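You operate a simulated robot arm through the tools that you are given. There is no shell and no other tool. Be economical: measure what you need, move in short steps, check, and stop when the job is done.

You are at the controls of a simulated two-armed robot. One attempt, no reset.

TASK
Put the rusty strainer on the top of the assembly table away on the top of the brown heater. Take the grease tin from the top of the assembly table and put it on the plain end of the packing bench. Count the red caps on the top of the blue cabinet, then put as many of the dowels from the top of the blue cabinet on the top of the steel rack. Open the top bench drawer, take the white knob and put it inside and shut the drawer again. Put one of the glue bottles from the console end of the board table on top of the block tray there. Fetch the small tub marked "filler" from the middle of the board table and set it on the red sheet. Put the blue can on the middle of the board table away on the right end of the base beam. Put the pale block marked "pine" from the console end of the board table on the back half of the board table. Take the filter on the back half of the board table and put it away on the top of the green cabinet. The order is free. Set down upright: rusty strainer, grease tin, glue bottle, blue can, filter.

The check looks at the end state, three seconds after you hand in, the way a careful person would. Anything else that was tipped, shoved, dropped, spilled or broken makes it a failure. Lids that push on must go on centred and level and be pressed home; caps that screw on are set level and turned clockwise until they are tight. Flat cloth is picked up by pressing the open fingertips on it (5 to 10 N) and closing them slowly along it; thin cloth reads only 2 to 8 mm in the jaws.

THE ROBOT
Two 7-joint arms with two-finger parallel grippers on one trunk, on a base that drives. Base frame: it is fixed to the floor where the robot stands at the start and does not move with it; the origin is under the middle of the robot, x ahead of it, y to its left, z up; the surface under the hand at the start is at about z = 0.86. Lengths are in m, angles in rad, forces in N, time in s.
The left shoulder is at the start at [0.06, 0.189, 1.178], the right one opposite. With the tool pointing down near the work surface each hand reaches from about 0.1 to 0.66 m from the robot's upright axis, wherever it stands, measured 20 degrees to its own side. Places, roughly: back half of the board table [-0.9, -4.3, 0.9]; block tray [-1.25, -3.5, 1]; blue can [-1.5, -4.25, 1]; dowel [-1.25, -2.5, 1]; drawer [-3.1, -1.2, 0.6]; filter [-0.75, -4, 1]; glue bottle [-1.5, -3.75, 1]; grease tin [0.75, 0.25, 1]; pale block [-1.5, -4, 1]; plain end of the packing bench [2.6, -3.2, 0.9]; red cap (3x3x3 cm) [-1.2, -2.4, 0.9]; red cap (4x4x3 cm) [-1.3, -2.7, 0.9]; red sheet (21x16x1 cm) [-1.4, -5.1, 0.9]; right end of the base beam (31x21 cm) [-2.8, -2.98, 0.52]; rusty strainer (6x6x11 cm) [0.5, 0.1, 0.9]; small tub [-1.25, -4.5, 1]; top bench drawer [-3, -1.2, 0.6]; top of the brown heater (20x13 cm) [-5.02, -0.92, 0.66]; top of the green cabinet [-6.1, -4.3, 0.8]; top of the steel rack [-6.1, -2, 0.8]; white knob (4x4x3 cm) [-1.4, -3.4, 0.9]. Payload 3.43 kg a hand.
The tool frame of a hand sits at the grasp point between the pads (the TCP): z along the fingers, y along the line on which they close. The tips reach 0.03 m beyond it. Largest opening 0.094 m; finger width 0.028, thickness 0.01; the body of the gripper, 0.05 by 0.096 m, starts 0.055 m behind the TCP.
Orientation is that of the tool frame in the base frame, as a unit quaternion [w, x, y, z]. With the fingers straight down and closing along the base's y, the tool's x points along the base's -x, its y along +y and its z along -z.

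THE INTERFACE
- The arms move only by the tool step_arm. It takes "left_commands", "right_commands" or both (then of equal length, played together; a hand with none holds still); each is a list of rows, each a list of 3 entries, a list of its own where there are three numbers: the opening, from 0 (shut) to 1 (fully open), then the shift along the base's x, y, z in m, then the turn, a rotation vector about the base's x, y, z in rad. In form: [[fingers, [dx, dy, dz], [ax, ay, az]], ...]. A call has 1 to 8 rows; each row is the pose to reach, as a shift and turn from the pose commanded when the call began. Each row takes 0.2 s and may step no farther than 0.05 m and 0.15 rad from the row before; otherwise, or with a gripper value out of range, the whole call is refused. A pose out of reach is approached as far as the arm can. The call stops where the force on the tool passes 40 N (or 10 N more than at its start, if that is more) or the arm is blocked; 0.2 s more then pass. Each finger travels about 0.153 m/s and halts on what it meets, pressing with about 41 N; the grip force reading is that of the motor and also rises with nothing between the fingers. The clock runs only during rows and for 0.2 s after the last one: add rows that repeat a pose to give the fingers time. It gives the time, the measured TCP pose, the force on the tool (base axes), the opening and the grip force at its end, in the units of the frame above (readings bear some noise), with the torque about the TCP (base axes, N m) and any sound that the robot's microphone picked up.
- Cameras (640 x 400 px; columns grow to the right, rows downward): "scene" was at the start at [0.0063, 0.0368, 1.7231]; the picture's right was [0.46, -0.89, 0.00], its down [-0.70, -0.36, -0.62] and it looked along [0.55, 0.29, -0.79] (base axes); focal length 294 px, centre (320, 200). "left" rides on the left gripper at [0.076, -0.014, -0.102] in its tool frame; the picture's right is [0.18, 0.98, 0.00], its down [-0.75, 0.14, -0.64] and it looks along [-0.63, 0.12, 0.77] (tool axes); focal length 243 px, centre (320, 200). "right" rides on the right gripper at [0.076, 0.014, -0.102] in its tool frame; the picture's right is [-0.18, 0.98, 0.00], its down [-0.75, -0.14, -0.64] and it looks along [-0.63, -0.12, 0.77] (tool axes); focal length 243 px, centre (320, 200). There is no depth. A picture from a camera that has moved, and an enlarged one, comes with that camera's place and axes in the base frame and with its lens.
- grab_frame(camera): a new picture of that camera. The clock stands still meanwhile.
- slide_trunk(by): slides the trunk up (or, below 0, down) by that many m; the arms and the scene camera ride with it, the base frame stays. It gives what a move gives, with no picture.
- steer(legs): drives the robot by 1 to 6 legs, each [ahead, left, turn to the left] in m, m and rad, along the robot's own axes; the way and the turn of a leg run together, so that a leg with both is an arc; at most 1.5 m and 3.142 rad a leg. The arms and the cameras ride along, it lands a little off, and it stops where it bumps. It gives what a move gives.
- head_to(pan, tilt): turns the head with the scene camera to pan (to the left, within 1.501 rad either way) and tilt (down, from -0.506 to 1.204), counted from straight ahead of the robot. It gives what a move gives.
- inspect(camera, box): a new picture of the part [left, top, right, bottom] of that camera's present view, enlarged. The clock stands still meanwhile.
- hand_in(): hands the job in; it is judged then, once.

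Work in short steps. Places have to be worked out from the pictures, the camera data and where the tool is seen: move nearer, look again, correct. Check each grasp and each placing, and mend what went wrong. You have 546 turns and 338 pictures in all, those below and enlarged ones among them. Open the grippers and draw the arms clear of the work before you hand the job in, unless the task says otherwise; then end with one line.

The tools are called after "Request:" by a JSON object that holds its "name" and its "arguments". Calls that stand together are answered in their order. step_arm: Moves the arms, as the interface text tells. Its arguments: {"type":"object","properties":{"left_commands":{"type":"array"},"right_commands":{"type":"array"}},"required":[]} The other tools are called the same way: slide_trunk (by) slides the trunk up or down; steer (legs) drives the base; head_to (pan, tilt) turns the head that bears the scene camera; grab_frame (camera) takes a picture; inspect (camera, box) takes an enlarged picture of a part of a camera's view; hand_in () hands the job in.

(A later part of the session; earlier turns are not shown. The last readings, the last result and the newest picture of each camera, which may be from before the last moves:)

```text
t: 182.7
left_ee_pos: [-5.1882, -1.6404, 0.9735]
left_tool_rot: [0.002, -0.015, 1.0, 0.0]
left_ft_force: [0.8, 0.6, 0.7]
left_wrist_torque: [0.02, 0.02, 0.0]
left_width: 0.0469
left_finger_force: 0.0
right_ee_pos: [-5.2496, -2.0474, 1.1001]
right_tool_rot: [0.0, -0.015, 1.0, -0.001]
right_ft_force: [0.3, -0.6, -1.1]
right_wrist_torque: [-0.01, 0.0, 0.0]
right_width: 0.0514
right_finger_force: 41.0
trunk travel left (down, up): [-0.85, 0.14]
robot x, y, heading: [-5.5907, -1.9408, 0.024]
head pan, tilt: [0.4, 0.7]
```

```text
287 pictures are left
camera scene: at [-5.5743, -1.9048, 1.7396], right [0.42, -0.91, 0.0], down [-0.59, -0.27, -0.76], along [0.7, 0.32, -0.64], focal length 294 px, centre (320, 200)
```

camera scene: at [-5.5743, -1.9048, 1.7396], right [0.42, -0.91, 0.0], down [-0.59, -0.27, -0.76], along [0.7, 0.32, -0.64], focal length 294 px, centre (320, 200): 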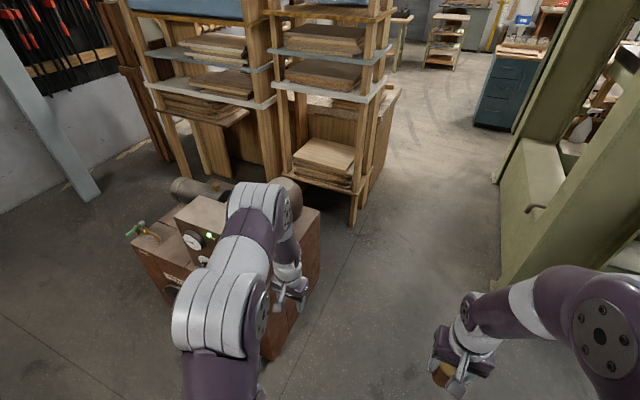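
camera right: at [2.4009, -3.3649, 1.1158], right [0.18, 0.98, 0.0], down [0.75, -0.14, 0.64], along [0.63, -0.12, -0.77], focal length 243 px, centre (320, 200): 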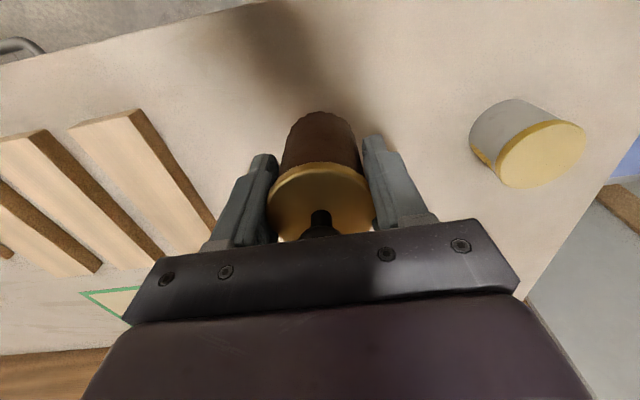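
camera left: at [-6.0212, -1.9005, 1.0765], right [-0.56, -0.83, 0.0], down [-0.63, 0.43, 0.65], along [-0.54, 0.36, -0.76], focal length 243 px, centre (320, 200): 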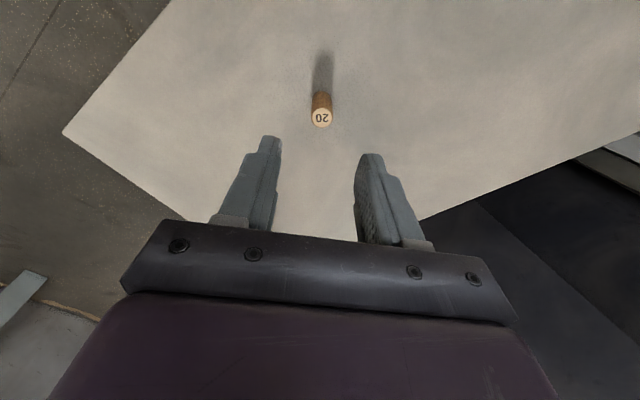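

I retract and raise the left hand in smaller steps and then strafe north to y≈-0.75.

Request:
{"name": "step_arm", "arguments": {"left_commands": [[0.5, [-0.02, 0, 0.04], [0, 0, 0]], [0.5, [-0.045, 0, 0.08], [0, 0, 0]], [0.5, [-0.08, 0, 0.11], [0, 0, 0]], [0.5, [-0.12, 0, 0.13], [0, 0, 0]], [0.5, [-0.15, 0, 0.15], [0, 0, 0]]]}}

Request:
{"name": "steer", "arguments": {"legs": [[-0.02, 1.2, -0.024]]}}

Request:
{"name": "head_to", "arguments": {"pan": -0.3, "tilt": 0.95}}

Request:
{"name": "grab_frame", "arguments": {"camera": "scene"}}

```text
t: 183.9
left_ee_pos: [-5.3375, -1.6399, 1.1259]
left_tool_rot: [0.004, -0.015, 1.0, 0.003]
left_ft_force: [0.6, 0.6, -1.0]
left_wrist_torque: [0.02, 0.0, 0.03]
left_width: 0.0469
left_finger_force: 0.1
right_ee_pos: [-5.2517, -2.0484, 1.0992]
right_tool_rot: [0.001, -0.014, 1.0, -0.001]
right_ft_force: [-0.3, 0.0, -1.4]
right_wrist_torque: [0.01, 0.0, 0.0]
right_width: 0.0513
right_finger_force: 41.7
trunk travel left (down, up): [-0.85, 0.14]
robot x, y, heading: [-5.5907, -1.9391, 0.029]
head pan, tilt: [0.4, 0.7]
```

```text
t: 190.1
left_ee_pos: [-5.3741, -0.4197, 1.1255]
left_tool_rot: [0.003, -0.006, 1.0, 0.001]
left_ft_force: [-1.1, 0.5, -0.1]
left_wrist_torque: [0.02, -0.02, 0.02]
left_width: 0.047
left_finger_force: 0.0
right_ee_pos: [-5.2946, -0.8296, 1.0997]
right_tool_rot: [0.0, -0.005, 1.0, 0.0]
right_ft_force: [0.1, 0.8, -1.3]
right_wrist_torque: [0.0, 0.04, 0.02]
right_width: 0.051
right_finger_force: 41.2
trunk travel left (down, up): [-0.85, 0.14]
robot x, y, heading: [-5.6355, -0.7165, 0.013]
head pan, tilt: [0.4, 0.7]
```

```text
t: 191.2
left_ee_pos: [-5.3752, -0.4195, 1.1242]
left_tool_rot: [0.003, -0.005, 1.0, 0.001]
left_ft_force: [0.4, -0.2, 0.1]
left_wrist_torque: [0.03, -0.01, 0.0]
left_width: 0.0468
left_finger_force: 0.2
right_ee_pos: [-5.2941, -0.8299, 1.1006]
right_tool_rot: [0.0, -0.005, 1.0, 0.0]
right_ft_force: [0.5, -0.5, -1.4]
right_wrist_torque: [-0.03, 0.0, 0.01]
right_width: 0.0512
right_finger_force: 41.4
trunk travel left (down, up): [-0.85, 0.14]
robot x, y, heading: [-5.6345, -0.7181, 0.008]
head pan, tilt: [-0.3, 0.949]
```

```text
286 pictures are left
camera scene: at [-5.6255, -0.7361, 1.7199], right [-0.29, -0.96, 0.0], down [-0.78, 0.23, -0.58], along [0.56, -0.17, -0.81], focal length 294 px, centre (320, 200)
```

scene: 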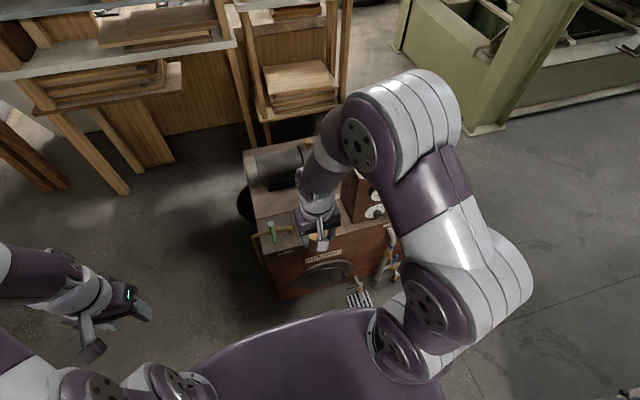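

The hand hides the spot. I look with the right hand's camera.

Request:
{"name": "grab_frame", "arguments": {"camera": "right"}}

Request:
{"name": "inspect", "arguments": {"camera": "scene", "box": [235, 130, 405, 310]}}

```text
285 pictures are left
camera right: at [-5.3723, -0.816, 1.2031], right [0.17, 0.98, 0.0], down [0.76, -0.13, 0.64], along [0.63, -0.11, -0.77], focal length 243 px, centre (320, 200)
```

right: 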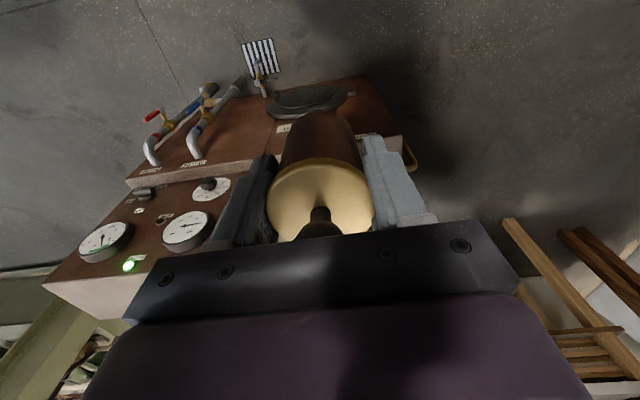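

```text
2.22 times, centred on (320, 220) of scene
camera zoom: at [-5.6255, -0.7361, 1.7199], right [-0.29, -0.96, 0.0], down [-0.78, 0.23, -0.58], along [0.56, -0.17, -0.81], focal length 654 px, centre (320, 156)
```

zoom: 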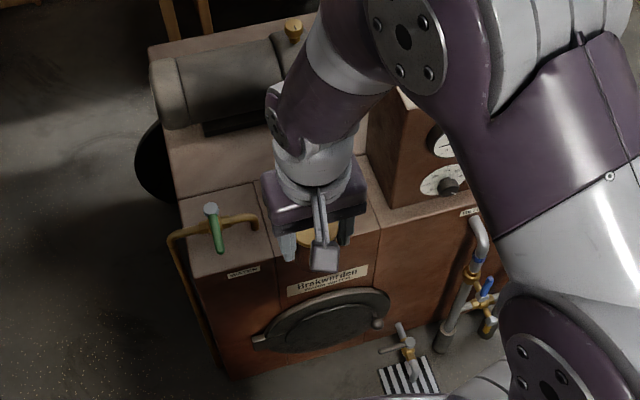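

The free section lies between the tap and the control box, centred near (-5.02, -0.92). I lower the trunk 0.25 m before moving the hand in.

Request:
{"name": "slide_trunk", "arguments": {"by": -0.25}}

Request:
{"name": "step_arm", "arguments": {"right_commands": [[0, [0.04, -0.015, 0], [0, 0, 0]], [0, [0.08, -0.03, 0], [0, 0, 0]], [0, [0.12, -0.045, 0], [0, 0, 0]], [0, [0.16, -0.06, 0], [0, 0, 0]], [0, [0.2, -0.075, 0], [0, 0, 0]], [0, [0.24, -0.09, 0], [0, 0, 0]], [0, [0.27, -0.09, 0], [0, 0, 0]]]}}

Request:
{"name": "grab_frame", "arguments": {"camera": "right"}}

Request:
{"name": "grab_frame", "arguments": {"camera": "scene"}}

```text
t: 193.8
left_ee_pos: [-5.374, -0.4204, 0.8759]
left_tool_rot: [0.003, -0.006, 1.0, 0.001]
left_ft_force: [-0.3, 0.1, 1.5]
left_wrist_torque: [-0.01, 0.0, 0.0]
left_width: 0.047
left_finger_force: 0.0
right_ee_pos: [-5.2954, -0.8307, 0.8508]
right_tool_rot: [0.001, -0.006, 1.0, 0.0]
right_ft_force: [0.2, 0.3, -1.2]
right_wrist_torque: [0.0, 0.01, 0.04]
right_width: 0.051
right_finger_force: 40.4
trunk travel left (down, up): [-0.6, 0.39]
robot x, y, heading: [-5.6361, -0.7159, 0.014]
head pan, tilt: [-0.3, 0.949]
```

```text
t: 195.3
left_ee_pos: [-5.3751, -0.42, 0.8751]
left_tool_rot: [0.003, -0.005, 1.0, 0.001]
left_ft_force: [0.0, -0.5, 1.0]
left_wrist_torque: [0.01, 0.01, -0.02]
left_width: 0.0469
left_finger_force: 0.1
right_ee_pos: [-5.0442, -0.9196, 0.8387]
right_tool_rot: [-0.001, -0.005, 1.0, -0.001]
right_ft_force: [0.1, -0.4, -1.0]
right_wrist_torque: [-0.02, -0.02, -0.01]
right_width: 0.0512
right_finger_force: 40.7
right hand out of reach, approached as far as the arm can: row 7
trunk travel left (down, up): [-0.6, 0.39]
robot x, y, heading: [-5.6369, -0.7182, 0.011]
head pan, tilt: [-0.3, 0.949]
```

```text
283 pictures are left
camera right: at [-5.1211, -0.905, 0.9417], right [0.17, 0.98, 0.0], down [0.76, -0.13, 0.64], along [0.63, -0.11, -0.77], focal length 243 px, centre (320, 200)
```

right: 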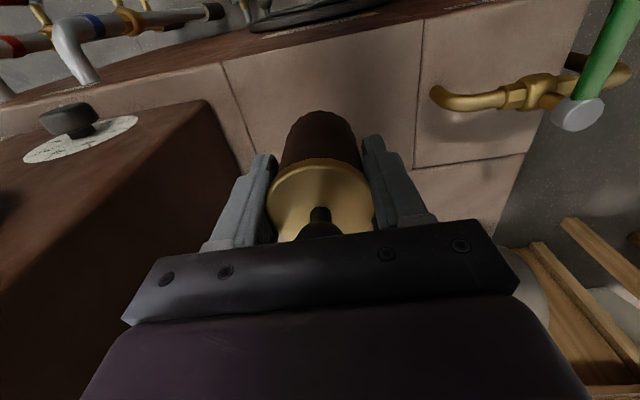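

```text
282 pictures are left
camera scene: at [-5.6252, -0.7359, 1.4699], right [-0.29, -0.96, 0.0], down [-0.78, 0.23, -0.58], along [0.56, -0.17, -0.81], focal length 294 px, centre (320, 200)
```

scene: 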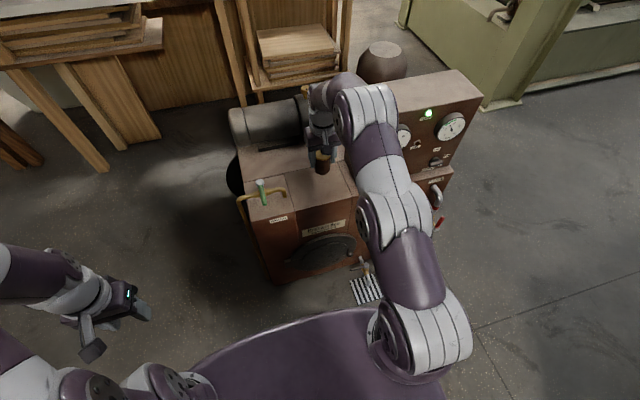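

The middle tile spans x -5.09..-4.95, y -1.01..-0.81, and the hand is over it. I lower, easing forward about 2 cm.

Request:
{"name": "step_arm", "arguments": {"right_commands": [[0, [0.005, 0, -0.04], [0, 0, 0]], [0, [0.015, 0, -0.08], [0, 0, 0]], [0, [0.02, 0, -0.1], [0, 0, 0]], [0, [0.02, 0, -0.108], [0, 0, 0]]]}}

Request:
{"name": "step_arm", "arguments": {"right_commands": [[0, [0, 0, -0.004], [0, 0, 0]], [0, [0, 0, -0.008], [0, 0, 0]]]}}

```text
t: 196.3
left_ee_pos: [-5.3743, -0.4192, 0.8756]
left_tool_rot: [0.003, -0.006, 1.0, 0.001]
left_ft_force: [-0.5, -0.2, -0.3]
left_wrist_torque: [-0.02, -0.01, 0.0]
left_width: 0.0471
left_finger_force: 0.2
right_ee_pos: [-5.0242, -0.9189, 0.7329]
right_tool_rot: [0.0, -0.005, 1.0, 0.0]
right_ft_force: [0.0, -0.3, -0.9]
right_wrist_torque: [0.0, 0.0, 0.0]
right_width: 0.0514
right_finger_force: 41.0
trunk travel left (down, up): [-0.6, 0.39]
robot x, y, heading: [-5.6381, -0.7161, 0.005]
head pan, tilt: [-0.3, 0.949]
```

```text
t: 196.9
left_ee_pos: [-5.3751, -0.4194, 0.8759]
left_tool_rot: [0.003, -0.005, 1.0, 0.001]
left_ft_force: [0.0, 0.8, 0.3]
left_wrist_torque: [0.01, 0.02, -0.03]
left_width: 0.047
left_finger_force: 0.0
right_ee_pos: [-5.0251, -0.919, 0.7258]
right_tool_rot: [0.0, -0.005, 1.0, 0.0]
right_ft_force: [-0.8, 0.3, -1.2]
right_wrist_torque: [-0.01, 0.01, 0.0]
right_width: 0.0514
right_finger_force: 40.8
trunk travel left (down, up): [-0.6, 0.39]
robot x, y, heading: [-5.6355, -0.7123, 0.013]
head pan, tilt: [-0.3, 0.949]
```

Request:
{"name": "step_arm", "arguments": {"right_commands": [[0, [0, 0, -0.004], [0, 0, 0]], [0, [0, 0, -0.007], [0, 0, 0]]]}}

```text
t: 197.6
left_ee_pos: [-5.3742, -0.4189, 0.8756]
left_tool_rot: [0.003, -0.005, 1.0, 0.001]
left_ft_force: [-0.6, -0.9, -0.2]
left_wrist_torque: [0.02, 0.01, 0.01]
left_width: 0.0471
left_finger_force: 0.1
right_ee_pos: [-5.0271, -0.9196, 0.7188]
right_tool_rot: [0.0, -0.005, 1.0, 0.0]
right_ft_force: [0.7, 1.1, -1.1]
right_wrist_torque: [0.03, -0.01, -0.04]
right_width: 0.0512
right_finger_force: 41.2
trunk travel left (down, up): [-0.6, 0.39]
robot x, y, heading: [-5.6348, -0.7154, 0.012]
head pan, tilt: [-0.3, 0.949]
```

Still free; a few mm more.

Request:
{"name": "step_arm", "arguments": {"right_commands": [[0, [0, 0, -0.004], [0, 0, 0]], [0, [0, 0, -0.007], [0, 0, 0]]]}}

```text
t: 198.2
left_ee_pos: [-5.3777, -0.4186, 0.8763]
left_tool_rot: [0.005, -0.006, 1.0, 0.0]
left_ft_force: [-0.5, -1.0, 0.1]
left_wrist_torque: [0.02, 0.01, 0.01]
left_width: 0.0469
left_finger_force: 0.1
right_ee_pos: [-5.0259, -0.9194, 0.7173]
right_tool_rot: [0.005, -0.005, 1.0, -0.001]
right_ft_force: [0.1, -1.6, 28.8]
right_wrist_torque: [0.13, 0.57, 0.06]
right_width: 0.0514
right_finger_force: 41.1
trunk travel left (down, up): [-0.6, 0.39]
robot x, y, heading: [-5.6344, -0.714, 0.009]
head pan, tilt: [-0.3, 0.949]
```

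Contact at 29 N. I back up 3 mm, open moderately (clear of the box), then rise.

Request:
{"name": "step_arm", "arguments": {"right_commands": [[0, [0, 0, 0.004], [0, 0, 0]], [0.7, [0, 0, 0.004], [0, 0, 0]], [0.8, [0, 0, 0.004], [0, 0, 0]], [0.8, [0, 0, 0.004], [0, 0, 0]], [0.8, [-0.002, 0, 0.04], [0, 0, 0]], [0.8, [-0.002, 0, 0.08], [0, 0, 0]], [0.8, [-0.002, 0, 0.12], [0, 0, 0]]]}}

Request:
{"name": "grab_frame", "arguments": {"camera": "right"}}

```text
t: 199.8
left_ee_pos: [-5.3747, -0.4188, 0.8752]
left_tool_rot: [0.003, -0.005, 1.0, 0.001]
left_ft_force: [-0.9, -0.2, 0.8]
left_wrist_torque: [0.02, -0.02, -0.01]
left_width: 0.047
left_finger_force: 0.1
right_ee_pos: [-5.0399, -0.9206, 0.8271]
right_tool_rot: [-0.001, -0.005, 1.0, 0.0]
right_ft_force: [0.4, 0.0, 0.0]
right_wrist_torque: [-0.01, -0.04, -0.04]
right_width: 0.0756
right_finger_force: 0.1
right hand out of reach, approached as far as the arm can: row 7
trunk travel left (down, up): [-0.6, 0.39]
robot x, y, heading: [-5.6373, -0.7178, 0.008]
head pan, tilt: [-0.3, 0.949]
```

```text
281 pictures are left
camera right: at [-5.1165, -0.9058, 0.9301], right [0.17, 0.98, 0.0], down [0.75, -0.13, 0.64], along [0.63, -0.11, -0.77], focal length 243 px, centre (320, 200)
```

right: 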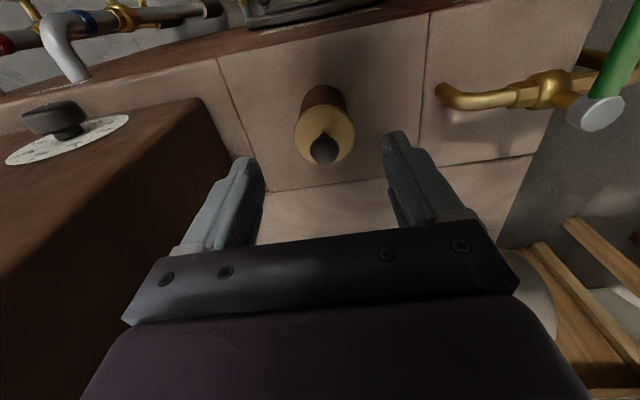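

The strainer stands upright, centred on the tile. I raise and withdraw the hand, then lift the trunk.

Request:
{"name": "step_arm", "arguments": {"right_commands": [[0.8, [-0.01, 0, 0.03], [0, 0, 0]], [0.8, [-0.05, 0, 0.05], [0, 0, 0]], [0.8, [-0.09, 0.01, 0.06], [0, 0, 0]], [0.8, [-0.13, 0.02, 0.06], [0, 0, 0]], [0.8, [-0.17, 0.03, 0.06], [0, 0, 0]], [0.8, [-0.21, 0.04, 0.06], [0, 0, 0]], [0.8, [-0.25, 0.05, 0.06], [0, 0, 0]]]}}

Request:
{"name": "slide_trunk", "arguments": {"by": 0.25}}

Request:
{"name": "inspect", "arguments": {"camera": "scene", "box": [235, 130, 405, 310]}}

```text
t: 201.3
left_ee_pos: [-5.3757, -0.4189, 0.8755]
left_tool_rot: [0.003, -0.005, 1.0, 0.001]
left_ft_force: [-0.2, 0.2, -0.6]
left_wrist_torque: [0.0, 0.0, 0.04]
left_width: 0.0469
left_finger_force: 0.0
right_ee_pos: [-5.2889, -0.8677, 0.8829]
right_tool_rot: [0.001, -0.006, 1.0, 0.0]
right_ft_force: [-0.8, 0.0, -0.1]
right_wrist_torque: [-0.02, -0.01, 0.0]
right_width: 0.0752
right_finger_force: 0.0
right hand out of reach, approached as far as the arm can: row 1
trunk travel left (down, up): [-0.6, 0.39]
robot x, y, heading: [-5.6328, -0.7168, 0.009]
head pan, tilt: [-0.3, 0.949]
```

```text
t: 203.9
left_ee_pos: [-5.3748, -0.4195, 1.1254]
left_tool_rot: [0.002, -0.005, 1.0, 0.002]
left_ft_force: [0.8, -0.2, 0.1]
left_wrist_torque: [0.02, -0.03, 0.02]
left_width: 0.0471
left_finger_force: 0.1
right_ee_pos: [-5.2867, -0.8696, 1.1325]
right_tool_rot: [0.001, -0.006, 1.0, 0.001]
right_ft_force: [-0.3, 0.4, -1.2]
right_wrist_torque: [-0.01, 0.0, 0.01]
right_width: 0.0755
right_finger_force: 0.0
trunk travel left (down, up): [-0.85, 0.14]
robot x, y, heading: [-5.6362, -0.7164, 0.013]
head pan, tilt: [-0.3, 0.949]
```

```text
2.22 times, centred on (320, 220) of scene
camera zoom: at [-5.6256, -0.736, 1.7198], right [-0.29, -0.96, 0.0], down [-0.78, 0.23, -0.58], along [0.56, -0.17, -0.81], focal length 654 px, centre (320, 156)
```

zoom: 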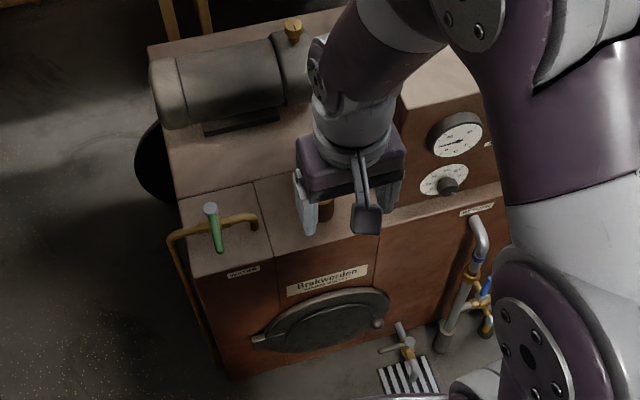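

The strainer is done. I drive back: strafe south, then east along the aisle.

Request:
{"name": "steer", "arguments": {"legs": [[0.03, -1.22, -0.01], [1.2, 0, 0]]}}

Request:
{"name": "head_to", "arguments": {"pan": 0, "tilt": 0.5}}

```text
t: 215.9
left_ee_pos: [-4.1574, -1.72, 1.1257]
left_tool_rot: [0.002, 0.014, 1.0, 0.001]
left_ft_force: [0.5, -0.7, 0.1]
left_wrist_torque: [0.03, -0.01, 0.04]
left_width: 0.0466
left_finger_force: 0.0
right_ee_pos: [-4.0885, -2.1714, 1.1338]
right_tool_rot: [0.0, 0.014, 1.0, 0.0]
right_ft_force: [0.3, 0.1, 0.4]
right_wrist_torque: [0.0, 0.0, -0.02]
right_width: 0.0751
right_finger_force: 0.0
trunk travel left (down, up): [-0.85, 0.14]
robot x, y, heading: [-4.4299, -2.0049, -0.023]
head pan, tilt: [-0.3, 0.949]
```

```text
t: 216.8
left_ee_pos: [-4.1584, -1.7191, 1.1253]
left_tool_rot: [0.003, 0.013, 1.0, 0.001]
left_ft_force: [-0.3, 0.1, -0.1]
left_wrist_torque: [0.01, 0.01, 0.0]
left_width: 0.0466
left_finger_force: 0.0
right_ee_pos: [-4.0889, -2.1713, 1.1327]
right_tool_rot: [0.0, 0.014, 1.0, -0.001]
right_ft_force: [-0.1, -0.2, -0.5]
right_wrist_torque: [0.01, -0.02, 0.03]
right_width: 0.0751
right_finger_force: 0.1
trunk travel left (down, up): [-0.85, 0.14]
robot x, y, heading: [-4.4304, -2.0089, -0.03]
head pan, tilt: [0.0, 0.499]
```

Heading is good. I continue east to about x=-2.2 and look toward the board table's west side.

Request:
{"name": "steer", "arguments": {"legs": [[1.5, 0.1, 0.03], [0.7, 0, 0]]}}

Request:
{"name": "head_to", "arguments": {"pan": -1.2, "tilt": 0.55}}

Request:
{"name": "grab_frame", "arguments": {"camera": "scene"}}

```text
refused: leg 1 is longer than a leg can be; nothing moved
```

```text
t: 218.2
left_ee_pos: [-4.1585, -1.7185, 1.1254]
left_tool_rot: [0.003, 0.014, 1.0, 0.001]
left_ft_force: [-0.3, 0.1, -0.4]
left_wrist_torque: [0.01, -0.02, 0.0]
left_width: 0.0471
left_finger_force: 0.0
right_ee_pos: [-4.0889, -2.1722, 1.1323]
right_tool_rot: [0.0, 0.014, 1.0, 0.0]
right_ft_force: [0.0, 0.5, -0.1]
right_wrist_torque: [-0.02, -0.02, 0.01]
right_width: 0.0753
right_finger_force: 0.0
trunk travel left (down, up): [-0.85, 0.14]
robot x, y, heading: [-4.4276, -2.006, -0.029]
head pan, tilt: [-1.201, 0.55]
```

```text
279 pictures are left
camera scene: at [-4.4596, -2.0868, 1.7528], right [-0.94, -0.34, 0.0], down [-0.18, 0.49, -0.85], along [0.29, -0.8, -0.52], focal length 294 px, centre (320, 200)
```

scene: 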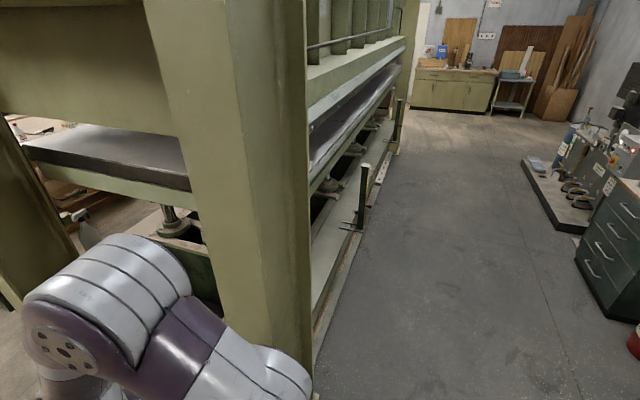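

Leg too long; I retry with shorter legs. (This view shows the open passage west of the press toward the green cabinet.)

Request:
{"name": "steer", "arguments": {"legs": [[1.4, 0.1, 0.03], [0.8, 0, 0]]}}

Request:
{"name": "grab_frame", "arguments": {"camera": "scene"}}

```text
t: 229.1
left_ee_pos: [-1.9772, -1.5679, 1.126]
left_tool_rot: [0.002, -0.018, 1.0, 0.001]
left_ft_force: [-0.4, 0.7, -0.6]
left_wrist_torque: [0.0, 0.0, 0.0]
left_width: 0.0473
left_finger_force: 0.1
right_ee_pos: [-1.8777, -2.0142, 1.1333]
right_tool_rot: [0.0, -0.019, 1.0, 0.0]
right_ft_force: [0.0, 0.2, 0.0]
right_wrist_torque: [0.04, 0.0, 0.0]
right_width: 0.0754
right_finger_force: 0.0
trunk travel left (down, up): [-0.85, 0.14]
robot x, y, heading: [-2.2292, -1.8688, 0.035]
head pan, tilt: [-1.201, 0.55]
```

```text
278 pictures are left
camera scene: at [-2.2541, -1.9541, 1.7528], right [-0.92, -0.4, 0.0], down [-0.21, 0.48, -0.85], along [0.34, -0.78, -0.52], focal length 294 px, centre (320, 200)
```

scene: 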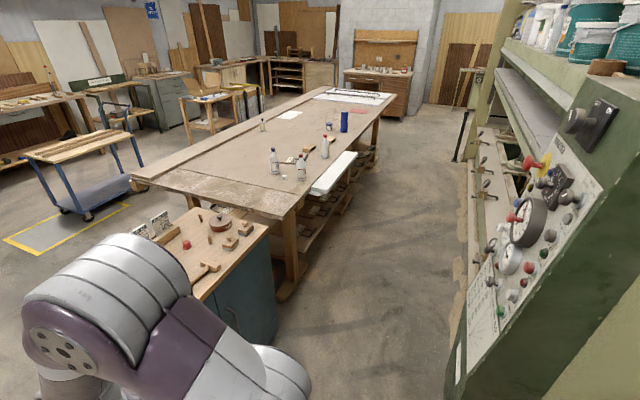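

Good view of the aisle. I strafe south to face the console end of the board table from its west side.

Request:
{"name": "steer", "arguments": {"legs": [[0.07, -0.9, -0.035], [0.05, -0.85, 0]]}}

Request:
{"name": "head_to", "arguments": {"pan": -0.1, "tilt": 0.75}}

Request:
{"name": "grab_frame", "arguments": {"camera": "scene"}}

```text
t: 238.0
left_ee_pos: [-1.8403, -3.3346, 1.1249]
left_tool_rot: [0.003, 0.003, 1.0, 0.0]
left_ft_force: [0.0, 0.0, 0.1]
left_wrist_torque: [0.01, 0.02, -0.01]
left_width: 0.047
left_finger_force: 0.1
right_ee_pos: [-1.7612, -3.7854, 1.134]
right_tool_rot: [0.0, 0.004, 1.0, 0.0]
right_ft_force: [0.2, -0.5, 0.4]
right_wrist_torque: [0.04, -0.02, -0.01]
right_width: 0.0752
right_finger_force: 0.1
trunk travel left (down, up): [-0.85, 0.14]
robot x, y, heading: [-2.1087, -3.6298, -0.007]
head pan, tilt: [-1.201, 0.55]
```

```text
t: 239.3
left_ee_pos: [-1.8405, -3.3359, 1.1251]
left_tool_rot: [0.002, 0.003, 1.0, 0.001]
left_ft_force: [-0.2, 0.3, -0.8]
left_wrist_torque: [0.0, -0.03, 0.01]
left_width: 0.0471
left_finger_force: 0.0
right_ee_pos: [-1.7612, -3.7851, 1.1337]
right_tool_rot: [0.0, 0.003, 1.0, 0.0]
right_ft_force: [0.1, 0.2, 0.5]
right_wrist_torque: [-0.03, 0.0, 0.02]
right_width: 0.0755
right_finger_force: 0.1
trunk travel left (down, up): [-0.85, 0.14]
robot x, y, heading: [-2.1093, -3.6293, -0.008]
head pan, tilt: [-0.099, 0.75]
```

```text
277 pictures are left
camera scene: at [-2.0837, -3.6336, 1.7354], right [-0.11, -0.99, 0.0], down [-0.68, 0.07, -0.73], along [0.73, -0.08, -0.68], focal length 294 px, centre (320, 200)
```

scene: 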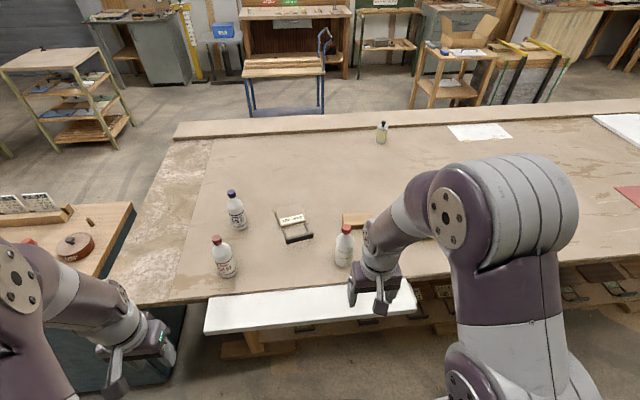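

Request:
{"name": "inspect", "arguments": {"camera": "scene", "box": [190, 170, 400, 290]}}

```text
3.05 times, centred on (295, 230) of scene
camera zoom: at [-2.0837, -3.6336, 1.7354], right [-0.11, -0.99, 0.0], down [-0.68, 0.07, -0.73], along [0.73, -0.08, -0.68], focal length 896 px, centre (396, 109)
```

zoom: 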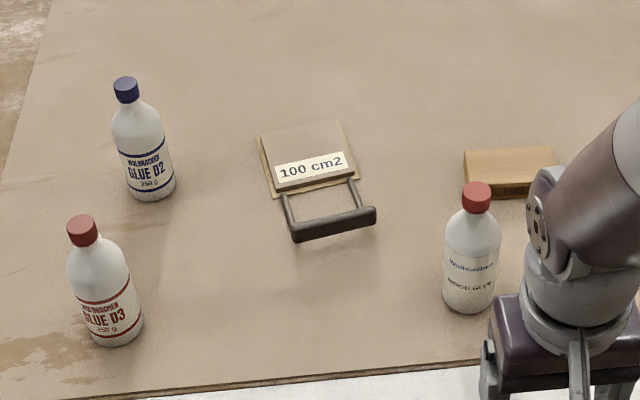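

Glue bottles D2, D3 and plain wood glue; the "100 cm2" plate is the block tray at about (-1.27, -3.61); the knob is hidden behind D3. I raise the right hand and move closer, to about (-1.95, -3.75).

Request:
{"name": "step_arm", "arguments": {"right_commands": [[0.8, [-0.02, -0.02, 0.04], [0, 0, 0]], [0.8, [-0.05, -0.04, 0.07], [0, 0, 0]], [0.8, [-0.09, -0.05, 0.08], [0, 0, 0]]]}}

Request:
{"name": "steer", "arguments": {"legs": [[0.15, -0.12, 0.007]]}}

Request:
{"name": "head_to", "arguments": {"pan": 0.1, "tilt": 0.95}}

Request:
{"name": "grab_frame", "arguments": {"camera": "scene"}}

```text
t: 240.1
left_ee_pos: [-1.8421, -3.3341, 1.1243]
left_tool_rot: [0.003, 0.004, 1.0, 0.001]
left_ft_force: [-0.1, 0.5, -0.6]
left_wrist_torque: [-0.01, 0.0, 0.03]
left_width: 0.0468
left_finger_force: 0.1
right_ee_pos: [-1.8536, -3.8341, 1.216]
right_tool_rot: [0.0, 0.003, 1.0, 0.0]
right_ft_force: [-0.8, 0.7, 0.2]
right_wrist_torque: [0.01, 0.01, 0.0]
right_width: 0.0753
right_finger_force: 0.0
trunk travel left (down, up): [-0.85, 0.14]
robot x, y, heading: [-2.1083, -3.6297, -0.004]
head pan, tilt: [-0.099, 0.75]
```

```text
t: 241.7
left_ee_pos: [-1.6921, -3.4484, 1.1264]
left_tool_rot: [0.003, 0.001, 1.0, 0.0]
left_ft_force: [0.4, -0.3, -0.1]
left_wrist_torque: [-0.01, 0.02, -0.03]
left_width: 0.0471
left_finger_force: 0.1
right_ee_pos: [-1.7009, -3.9486, 1.2171]
right_tool_rot: [0.001, 0.001, 1.0, 0.0]
right_ft_force: [-0.9, -0.2, 0.7]
right_wrist_torque: [-0.02, -0.05, 0.0]
right_width: 0.0751
right_finger_force: 0.1
trunk travel left (down, up): [-0.85, 0.14]
robot x, y, heading: [-1.9546, -3.7432, 0.0]
head pan, tilt: [-0.099, 0.75]
```

```text
t: 242.4
left_ee_pos: [-1.69, -3.4511, 1.1253]
left_tool_rot: [0.002, 0.001, 1.0, 0.002]
left_ft_force: [0.1, 0.0, 0.4]
left_wrist_torque: [0.03, 0.01, -0.03]
left_width: 0.0471
left_finger_force: 0.1
right_ee_pos: [-1.6988, -3.9522, 1.2171]
right_tool_rot: [0.0, 0.001, 1.0, 0.0]
right_ft_force: [-0.7, 0.2, 0.4]
right_wrist_torque: [0.01, -0.04, -0.01]
right_width: 0.0751
right_finger_force: 0.0
trunk travel left (down, up): [-0.85, 0.14]
robot x, y, heading: [-1.9563, -3.7448, -0.002]
head pan, tilt: [0.099, 0.949]
```

```text
275 pictures are left
camera scene: at [-1.9417, -3.7364, 1.7199], right [0.1, -1.0, 0.0], down [-0.81, -0.08, -0.58], along [0.58, 0.06, -0.81], focal length 294 px, centre (320, 200)
```

scene: 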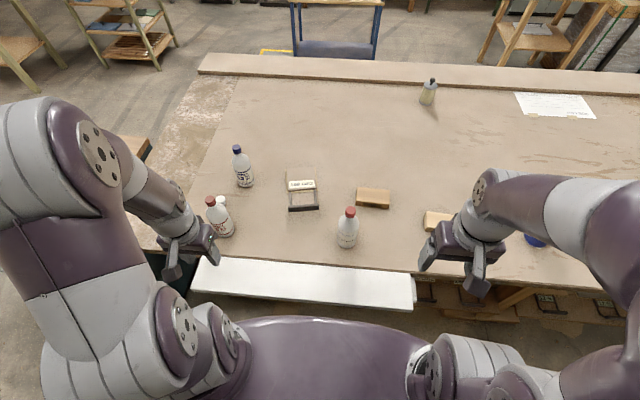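

Request:
{"name": "inspect", "arguments": {"camera": "scene", "box": [190, 130, 400, 260]}}

```text
3.05 times, centred on (295, 195) of scene
camera zoom: at [-1.9417, -3.7364, 1.7199], right [0.1, -1.0, 0.0], down [-0.81, -0.08, -0.58], along [0.58, 0.06, -0.81], focal length 896 px, centre (396, 215)
```

zoom: 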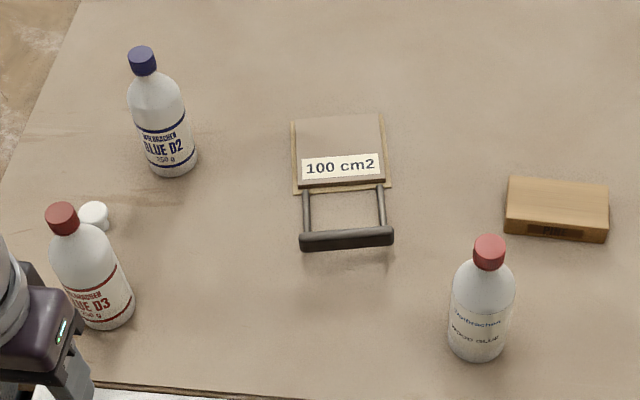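

The wood-glue bottle stands at (-1.493, -3.778), cap top z≈1.06; the tray is at (-1.266, -3.60). The far reach calls for fingers tilted forward ~0.45 rad. I move the right hand aside and bring the left near the bottle, tilting.

Request:
{"name": "step_arm", "arguments": {"right_commands": [[0.8, [0, -0.045, 0], [0, 0, 0]], [0.8, [0, -0.09, 0], [0, 0, 0]], [0.8, [0, -0.13, 0], [0, 0, 0]]]}}

Request:
{"name": "step_arm", "arguments": {"left_commands": [[0.6, [0, -0.04, 0.02], [0, -0.06, 0]], [0.6, [0, -0.085, 0.035], [0, -0.12, 0]], [0.6, [0.01, -0.13, 0.04], [0, -0.18, 0]], [0.6, [0.02, -0.175, 0.04], [0, -0.24, 0]], [0.6, [0.03, -0.22, 0.04], [0, -0.3, 0]], [0.6, [0.04, -0.265, 0.04], [0, -0.36, 0]], [0.6, [0.06, -0.305, 0.04], [0, -0.42, 0]], [0.6, [0.08, -0.327, 0.04], [0, -0.45, 0]]]}}

Request:
{"name": "grab_frame", "arguments": {"camera": "left"}}

Request:
{"name": "grab_frame", "arguments": {"camera": "scene"}}

```text
t: 243.2
left_ee_pos: [-1.6908, -3.4521, 1.1265]
left_tool_rot: [0.002, 0.001, 1.0, 0.001]
left_ft_force: [-0.2, -1.0, -0.2]
left_wrist_torque: [0.0, 0.02, 0.0]
left_width: 0.0473
left_finger_force: 0.2
right_ee_pos: [-1.7028, -4.08, 1.2164]
right_tool_rot: [0.0, 0.0, 1.0, -0.001]
right_ft_force: [0.1, 0.7, -0.2]
right_wrist_torque: [0.03, -0.02, 0.04]
right_width: 0.0753
right_finger_force: 0.1
trunk travel left (down, up): [-0.85, 0.14]
robot x, y, heading: [-1.9529, -3.7429, 0.001]
head pan, tilt: [0.099, 0.949]
```

```text
t: 245.0
left_ee_pos: [-1.6085, -3.7813, 1.163]
left_tool_rot: [0.226, 0.001, 0.974, 0.003]
left_ft_force: [0.5, -0.7, -0.5]
left_wrist_torque: [0.01, 0.05, -0.05]
left_width: 0.0563
left_finger_force: 0.0
right_ee_pos: [-1.7028, -4.0797, 1.2174]
right_tool_rot: [0.0, 0.0, 1.0, -0.001]
right_ft_force: [0.4, -0.6, 0.0]
right_wrist_torque: [-0.02, 0.0, -0.02]
right_width: 0.0751
right_finger_force: 0.0
trunk travel left (down, up): [-0.85, 0.14]
robot x, y, heading: [-1.9568, -3.7439, -0.002]
head pan, tilt: [0.099, 0.949]
```

```text
273 pictures are left
camera left: at [-1.7215, -3.7953, 1.2223], right [-0.16, 0.98, -0.08], down [0.39, 0.14, 0.91], along [0.9, 0.12, -0.41], focal length 243 px, centre (320, 200)
```

left: 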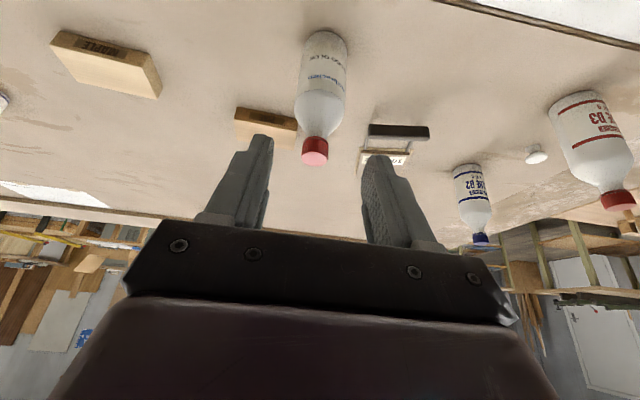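

```text
272 pictures are left
camera scene: at [-1.9418, -3.7364, 1.7199], right [0.1, -1.0, 0.0], down [-0.81, -0.08, -0.58], along [0.58, 0.06, -0.81], focal length 294 px, centre (320, 200)
```

scene: 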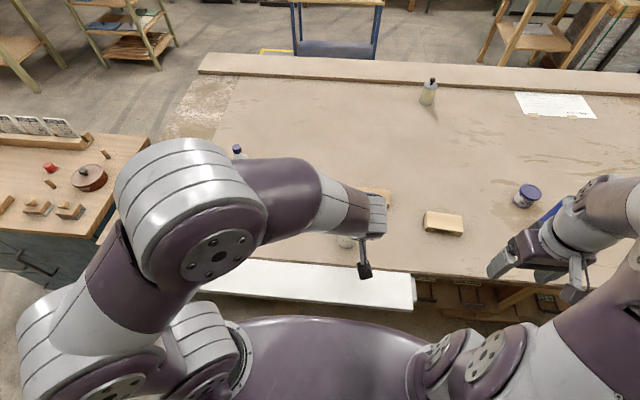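

The camera places the cap at about (-1.48, -3.776). I go over it and descend so the pads take the cap and neck.

Request:
{"name": "step_arm", "arguments": {"left_commands": [[0.6, [0.045, 0.003, 0], [0, 0, 0]], [0.6, [0.09, 0.004, 0], [0, 0, 0]], [0.6, [0.12, 0.004, -0.02], [0, 0, 0]], [0.6, [0.12, 0.004, -0.06], [0, 0, 0]], [0.6, [0.12, 0.004, -0.1], [0, 0, 0]], [0.6, [0.122, 0.004, -0.128], [0, 0, 0]], [0.6, [0.122, 0.004, -0.128], [0, 0, 0]]]}}

Request:
{"name": "grab_frame", "arguments": {"camera": "left"}}

```text
t: 246.6
left_ee_pos: [-1.4898, -3.7763, 1.0353]
left_tool_rot: [0.226, 0.001, 0.974, 0.002]
left_ft_force: [-2.1, 0.0, 2.7]
left_wrist_torque: [-0.02, 0.04, -0.05]
left_width: 0.0563
left_finger_force: 0.0
right_ee_pos: [-1.7038, -4.0793, 1.217]
right_tool_rot: [-0.001, 0.0, 1.0, -0.001]
right_ft_force: [-0.6, 0.0, 0.5]
right_wrist_torque: [0.01, 0.0, 0.02]
right_width: 0.0756
right_finger_force: 0.1
trunk travel left (down, up): [-0.85, 0.14]
robot x, y, heading: [-1.9557, -3.743, -0.003]
head pan, tilt: [0.099, 0.949]
```

```text
271 pictures are left
camera left: at [-1.6025, -3.7901, 1.0946], right [-0.16, 0.98, -0.08], down [0.39, 0.14, 0.91], along [0.9, 0.12, -0.41], focal length 243 px, centre (320, 200)
```

left: 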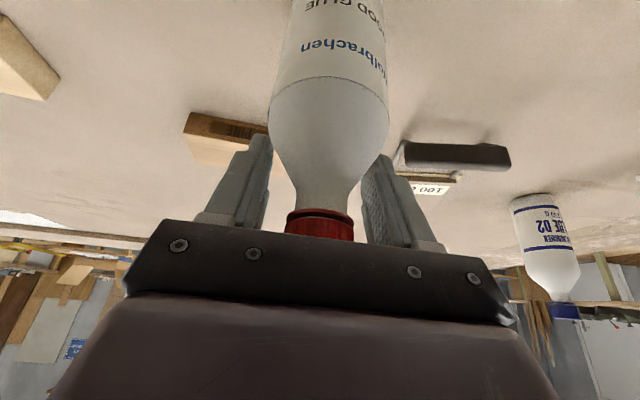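

The slight 3 N force suggests a touch; I rise 8 mm and close on cap/neck.

Request:
{"name": "step_arm", "arguments": {"left_commands": [[0.6, [0.001, 0, 0.008], [0, 0, 0]], [0, [0.001, 0, 0.008], [0, 0, 0]], [0, [0.001, 0, 0.008], [0, 0, 0]], [0, [0.001, 0, 0.008], [0, 0, 0]]]}}

Request:
{"name": "grab_frame", "arguments": {"camera": "left"}}

```text
t: 247.6
left_ee_pos: [-1.4863, -3.777, 1.0442]
left_tool_rot: [0.226, 0.0, 0.974, 0.002]
left_ft_force: [0.1, -0.1, 3.2]
left_wrist_torque: [-0.27, -0.05, 0.01]
left_width: 0.0312
left_finger_force: 40.9
right_ee_pos: [-1.7032, -4.0787, 1.216]
right_tool_rot: [0.0, 0.0, 1.0, 0.0]
right_ft_force: [-0.1, 0.8, -0.1]
right_wrist_torque: [0.01, -0.01, 0.02]
right_width: 0.0755
right_finger_force: 0.0
trunk travel left (down, up): [-0.85, 0.14]
robot x, y, heading: [-1.9535, -3.7462, -0.005]
head pan, tilt: [0.099, 0.949]
```

```text
270 pictures are left
camera left: at [-1.6013, -3.79, 1.1044], right [-0.16, 0.98, -0.08], down [0.39, 0.14, 0.91], along [0.9, 0.12, -0.41], focal length 243 px, centre (320, 200)
```

left: 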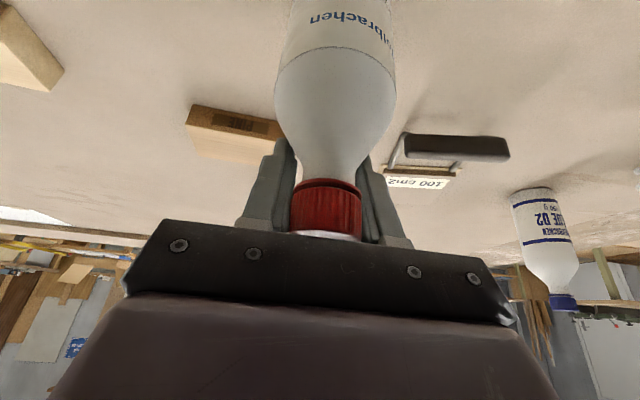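

Cap gripped (31 mm). I lift 8 cm and check the bottle hangs right before carrying it.

Request:
{"name": "step_arm", "arguments": {"left_commands": [[0, [0, 0, 0.03], [0, 0, 0]], [0, [0, 0, 0.06], [0, 0, 0]], [0, [0, 0, 0.085], [0, 0, 0]], [0, [0, 0, 0.085], [0, 0, 0]]]}}

Request:
{"name": "grab_frame", "arguments": {"camera": "left"}}

```text
t: 248.6
left_ee_pos: [-1.4854, -3.7738, 1.1298]
left_tool_rot: [0.225, 0.0, 0.974, 0.001]
left_ft_force: [-0.8, -0.1, -3.2]
left_wrist_torque: [-0.04, -0.05, -0.01]
left_width: 0.0313
left_finger_force: 40.8
right_ee_pos: [-1.703, -4.0783, 1.2162]
right_tool_rot: [0.0, 0.001, 1.0, 0.0]
right_ft_force: [0.7, 0.5, 0.7]
right_wrist_torque: [0.02, 0.0, -0.03]
right_width: 0.0751
right_finger_force: 0.0
trunk travel left (down, up): [-0.85, 0.14]
robot x, y, heading: [-1.9546, -3.7446, -0.007]
head pan, tilt: [0.099, 0.949]
```

```text
269 pictures are left
camera left: at [-1.5988, -3.7887, 1.1898], right [-0.16, 0.98, -0.08], down [0.4, 0.14, 0.91], along [0.9, 0.12, -0.41], focal length 243 px, centre (320, 200)
```

left: 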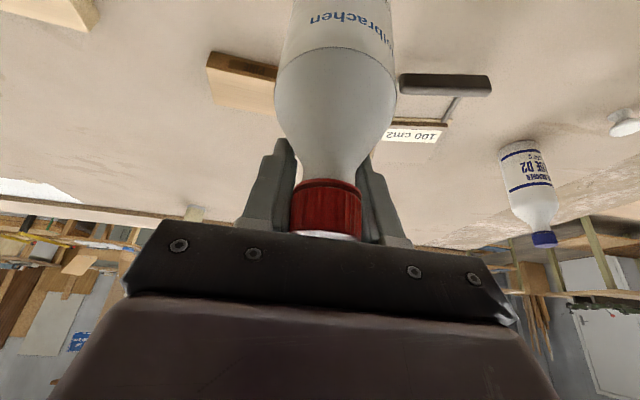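

Bottle hangs unchanged. I carry it over the tray: +0.23 in x, +0.175 in y.

Request:
{"name": "step_arm", "arguments": {"left_commands": [[0, [0.03, 0.03, 0.005], [0, 0, 0]], [0, [0.06, 0.06, 0.005], [0, 0, 0]], [0, [0.09, 0.09, 0.005], [0, 0, 0]], [0, [0.12, 0.12, 0.005], [0, 0, 0]], [0, [0.155, 0.15, 0.005], [0, 0, 0]], [0, [0.19, 0.174, 0.005], [0, 0, 0]], [0, [0.23, 0.174, 0.005], [0, 0, 0]]]}}

Request:
{"name": "grab_frame", "arguments": {"camera": "left"}}

Request:
{"name": "grab_frame", "arguments": {"camera": "scene"}}

```text
t: 250.2
left_ee_pos: [-1.2486, -3.6021, 1.133]
left_tool_rot: [0.225, 0.001, 0.974, 0.002]
left_ft_force: [1.0, 0.5, -2.1]
left_wrist_torque: [0.0, -0.05, -0.01]
left_width: 0.031
left_finger_force: 41.2
right_ee_pos: [-1.7003, -4.0786, 1.2158]
right_tool_rot: [-0.001, 0.001, 1.0, 0.0]
right_ft_force: [-0.7, 0.1, 0.4]
right_wrist_torque: [-0.03, 0.0, -0.01]
right_width: 0.0754
right_finger_force: 0.1
trunk travel left (down, up): [-0.85, 0.14]
robot x, y, heading: [-1.9543, -3.7445, -0.002]
head pan, tilt: [0.099, 0.949]
```

```text
268 pictures are left
camera left: at [-1.3628, -3.6157, 1.1921], right [-0.16, 0.98, -0.08], down [0.4, 0.14, 0.91], along [0.9, 0.12, -0.41], focal length 243 px, centre (320, 200)
```

left: 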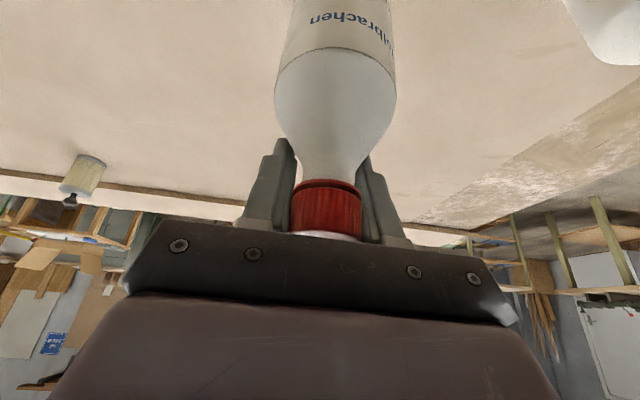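

```text
267 pictures are left
camera scene: at [-1.9393, -3.7358, 1.7199], right [0.1, -1.0, 0.0], down [-0.81, -0.08, -0.58], along [0.58, 0.06, -0.81], focal length 294 px, centre (320, 200)
```

scene: 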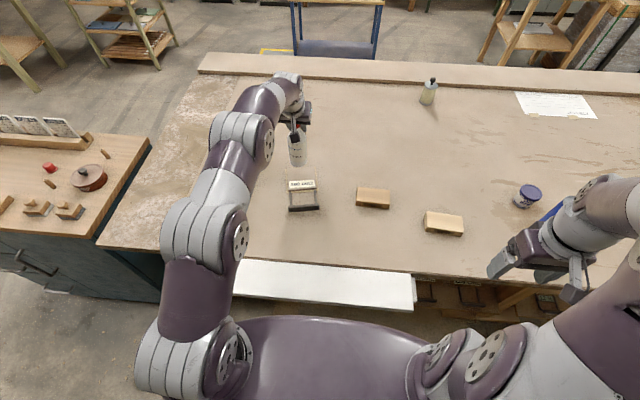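

Over the tray. I lower with a small -0.012 x correction, then creep to contact.

Request:
{"name": "step_arm", "arguments": {"left_commands": [[0, [-0.012, 0.002, -0.02], [0, 0, 0]], [0, [-0.012, 0.002, -0.045], [0, 0, 0]]]}}

Request:
{"name": "inspect", "arguments": {"camera": "scene", "box": [250, 120, 350, 220]}}

```text
t: 250.8
left_ee_pos: [-1.2665, -3.5993, 1.0894]
left_tool_rot: [0.226, 0.0, 0.974, 0.001]
left_ft_force: [0.7, -0.2, -3.3]
left_wrist_torque: [-0.03, -0.08, 0.02]
left_width: 0.0312
left_finger_force: 41.4
right_ee_pos: [-1.7004, -4.08, 1.2162]
right_tool_rot: [-0.001, 0.001, 1.0, 0.0]
right_ft_force: [0.3, 0.2, -0.1]
right_wrist_torque: [0.02, -0.01, -0.02]
right_width: 0.0752
right_finger_force: 0.0
trunk travel left (down, up): [-0.85, 0.14]
robot x, y, heading: [-1.9544, -3.7458, -0.002]
head pan, tilt: [0.099, 0.949]
```

```text
4.00 times, centred on (300, 170) of scene
camera zoom: at [-1.94, -3.7353, 1.7199], right [0.1, -1.0, 0.0], down [-0.81, -0.08, -0.58], along [0.58, 0.06, -0.81], focal length 1176 px, centre (400, 320)
```

zoom: 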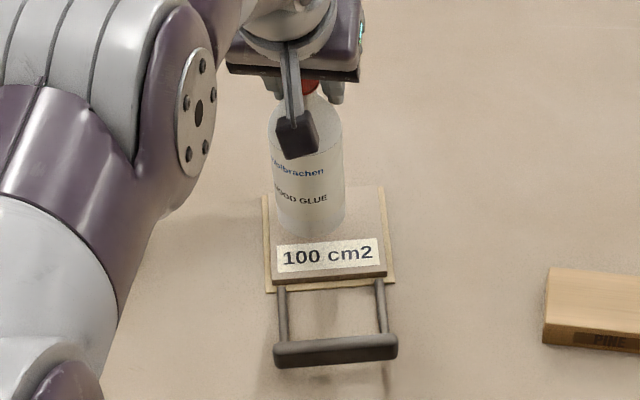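

The bottle needs about 12 mm more to the right (-y) to be centred. I correct and lower to contact.

Request:
{"name": "step_arm", "arguments": {"left_commands": [[0, [0.003, -0.012, 0], [0, 0, 0]], [0, [0.003, -0.012, -0.008], [0, 0, 0]], [0, [0.003, -0.012, -0.014], [0, 0, 0]]]}}

Request:
{"name": "step_arm", "arguments": {"left_commands": [[0, [0, 0, -0.004], [0, 0, 0]], [0, [0, 0, -0.008], [0, 0, 0]]]}}

```text
t: 251.6
left_ee_pos: [-1.2653, -3.6099, 1.0758]
left_tool_rot: [0.226, 0.001, 0.974, 0.001]
left_ft_force: [-0.2, 0.3, -2.1]
left_wrist_torque: [-0.01, -0.06, 0.01]
left_width: 0.0309
left_finger_force: 41.0
right_ee_pos: [-1.7018, -4.0787, 1.2162]
right_tool_rot: [0.001, 0.001, 1.0, -0.001]
right_ft_force: [1.2, 0.3, -0.4]
right_wrist_torque: [0.01, 0.01, -0.01]
right_width: 0.0754
right_finger_force: 0.1
trunk travel left (down, up): [-0.85, 0.14]
robot x, y, heading: [-1.9571, -3.745, -0.001]
head pan, tilt: [0.099, 0.949]
```

```text
t: 252.2
left_ee_pos: [-1.2663, -3.6086, 1.0676]
left_tool_rot: [0.225, 0.001, 0.974, 0.001]
left_ft_force: [-0.5, 0.3, -2.4]
left_wrist_torque: [-0.04, -0.06, -0.02]
left_width: 0.0312
left_finger_force: 40.6
right_ee_pos: [-1.702, -4.0789, 1.2167]
right_tool_rot: [0.001, 0.001, 1.0, 0.0]
right_ft_force: [0.0, -0.4, -0.1]
right_wrist_torque: [-0.04, -0.01, -0.01]
right_width: 0.0754
right_finger_force: 0.0
trunk travel left (down, up): [-0.85, 0.14]
robot x, y, heading: [-1.9527, -3.7443, -0.001]
head pan, tilt: [0.099, 0.949]
```

Request:
{"name": "step_arm", "arguments": {"left_commands": [[0, [0, 0, -0.004], [0, 0, 0]], [0, [0, 0, -0.008], [0, 0, 0]]]}}

```text
t: 252.8
left_ee_pos: [-1.2674, -3.6089, 1.0595]
left_tool_rot: [0.226, 0.002, 0.974, 0.002]
left_ft_force: [-0.6, -0.3, -2.9]
left_wrist_torque: [-0.01, -0.1, 0.0]
left_width: 0.0306
left_finger_force: 41.0
right_ee_pos: [-1.7008, -4.0801, 1.2171]
right_tool_rot: [0.001, 0.001, 1.0, 0.0]
right_ft_force: [-0.7, -0.6, 0.0]
right_wrist_torque: [-0.04, -0.01, -0.03]
right_width: 0.0752
right_finger_force: 0.0
trunk travel left (down, up): [-0.85, 0.14]
robot x, y, heading: [-1.9553, -3.743, -0.001]
head pan, tilt: [0.099, 0.949]
```

Still free; continue creeping.

Request:
{"name": "step_arm", "arguments": {"left_commands": [[0, [0, 0, -0.004], [0, 0, 0]], [0, [0, 0, -0.008], [0, 0, 0]]]}}

Request:
{"name": "inspect", "arguments": {"camera": "scene", "box": [250, 120, 350, 220]}}

```text
t: 253.4
left_ee_pos: [-1.2682, -3.6094, 1.057]
left_tool_rot: [0.23, 0.0, 0.973, 0.002]
left_ft_force: [-1.9, 0.4, 17.5]
left_wrist_torque: [-0.32, 0.83, -0.05]
left_width: 0.0312
left_finger_force: 40.8
right_ee_pos: [-1.7055, -4.0796, 1.2181]
right_tool_rot: [0.0, 0.0, 1.0, -0.001]
right_ft_force: [1.0, -0.3, 0.0]
right_wrist_torque: [0.0, -0.01, 0.0]
right_width: 0.075
right_finger_force: 0.0
trunk travel left (down, up): [-0.85, 0.14]
robot x, y, heading: [-1.9542, -3.739, -0.003]
head pan, tilt: [0.099, 0.949]
```

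```text
4.00 times, centred on (300, 170) of scene
camera zoom: at [-1.946, -3.7361, 1.7203], right [0.1, -1.0, 0.0], down [-0.81, -0.08, -0.58], along [0.58, 0.06, -0.81], focal length 1176 px, centre (400, 320)
```

zoom: 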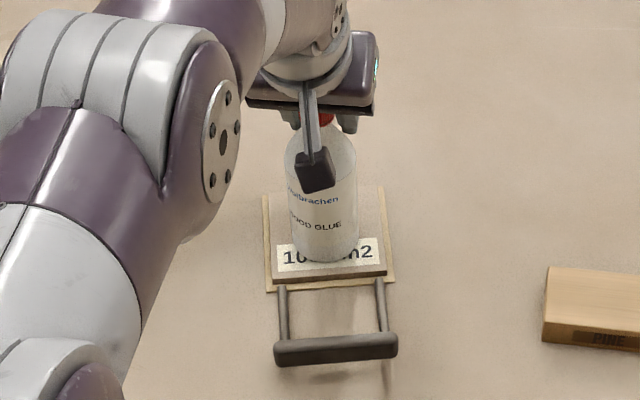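

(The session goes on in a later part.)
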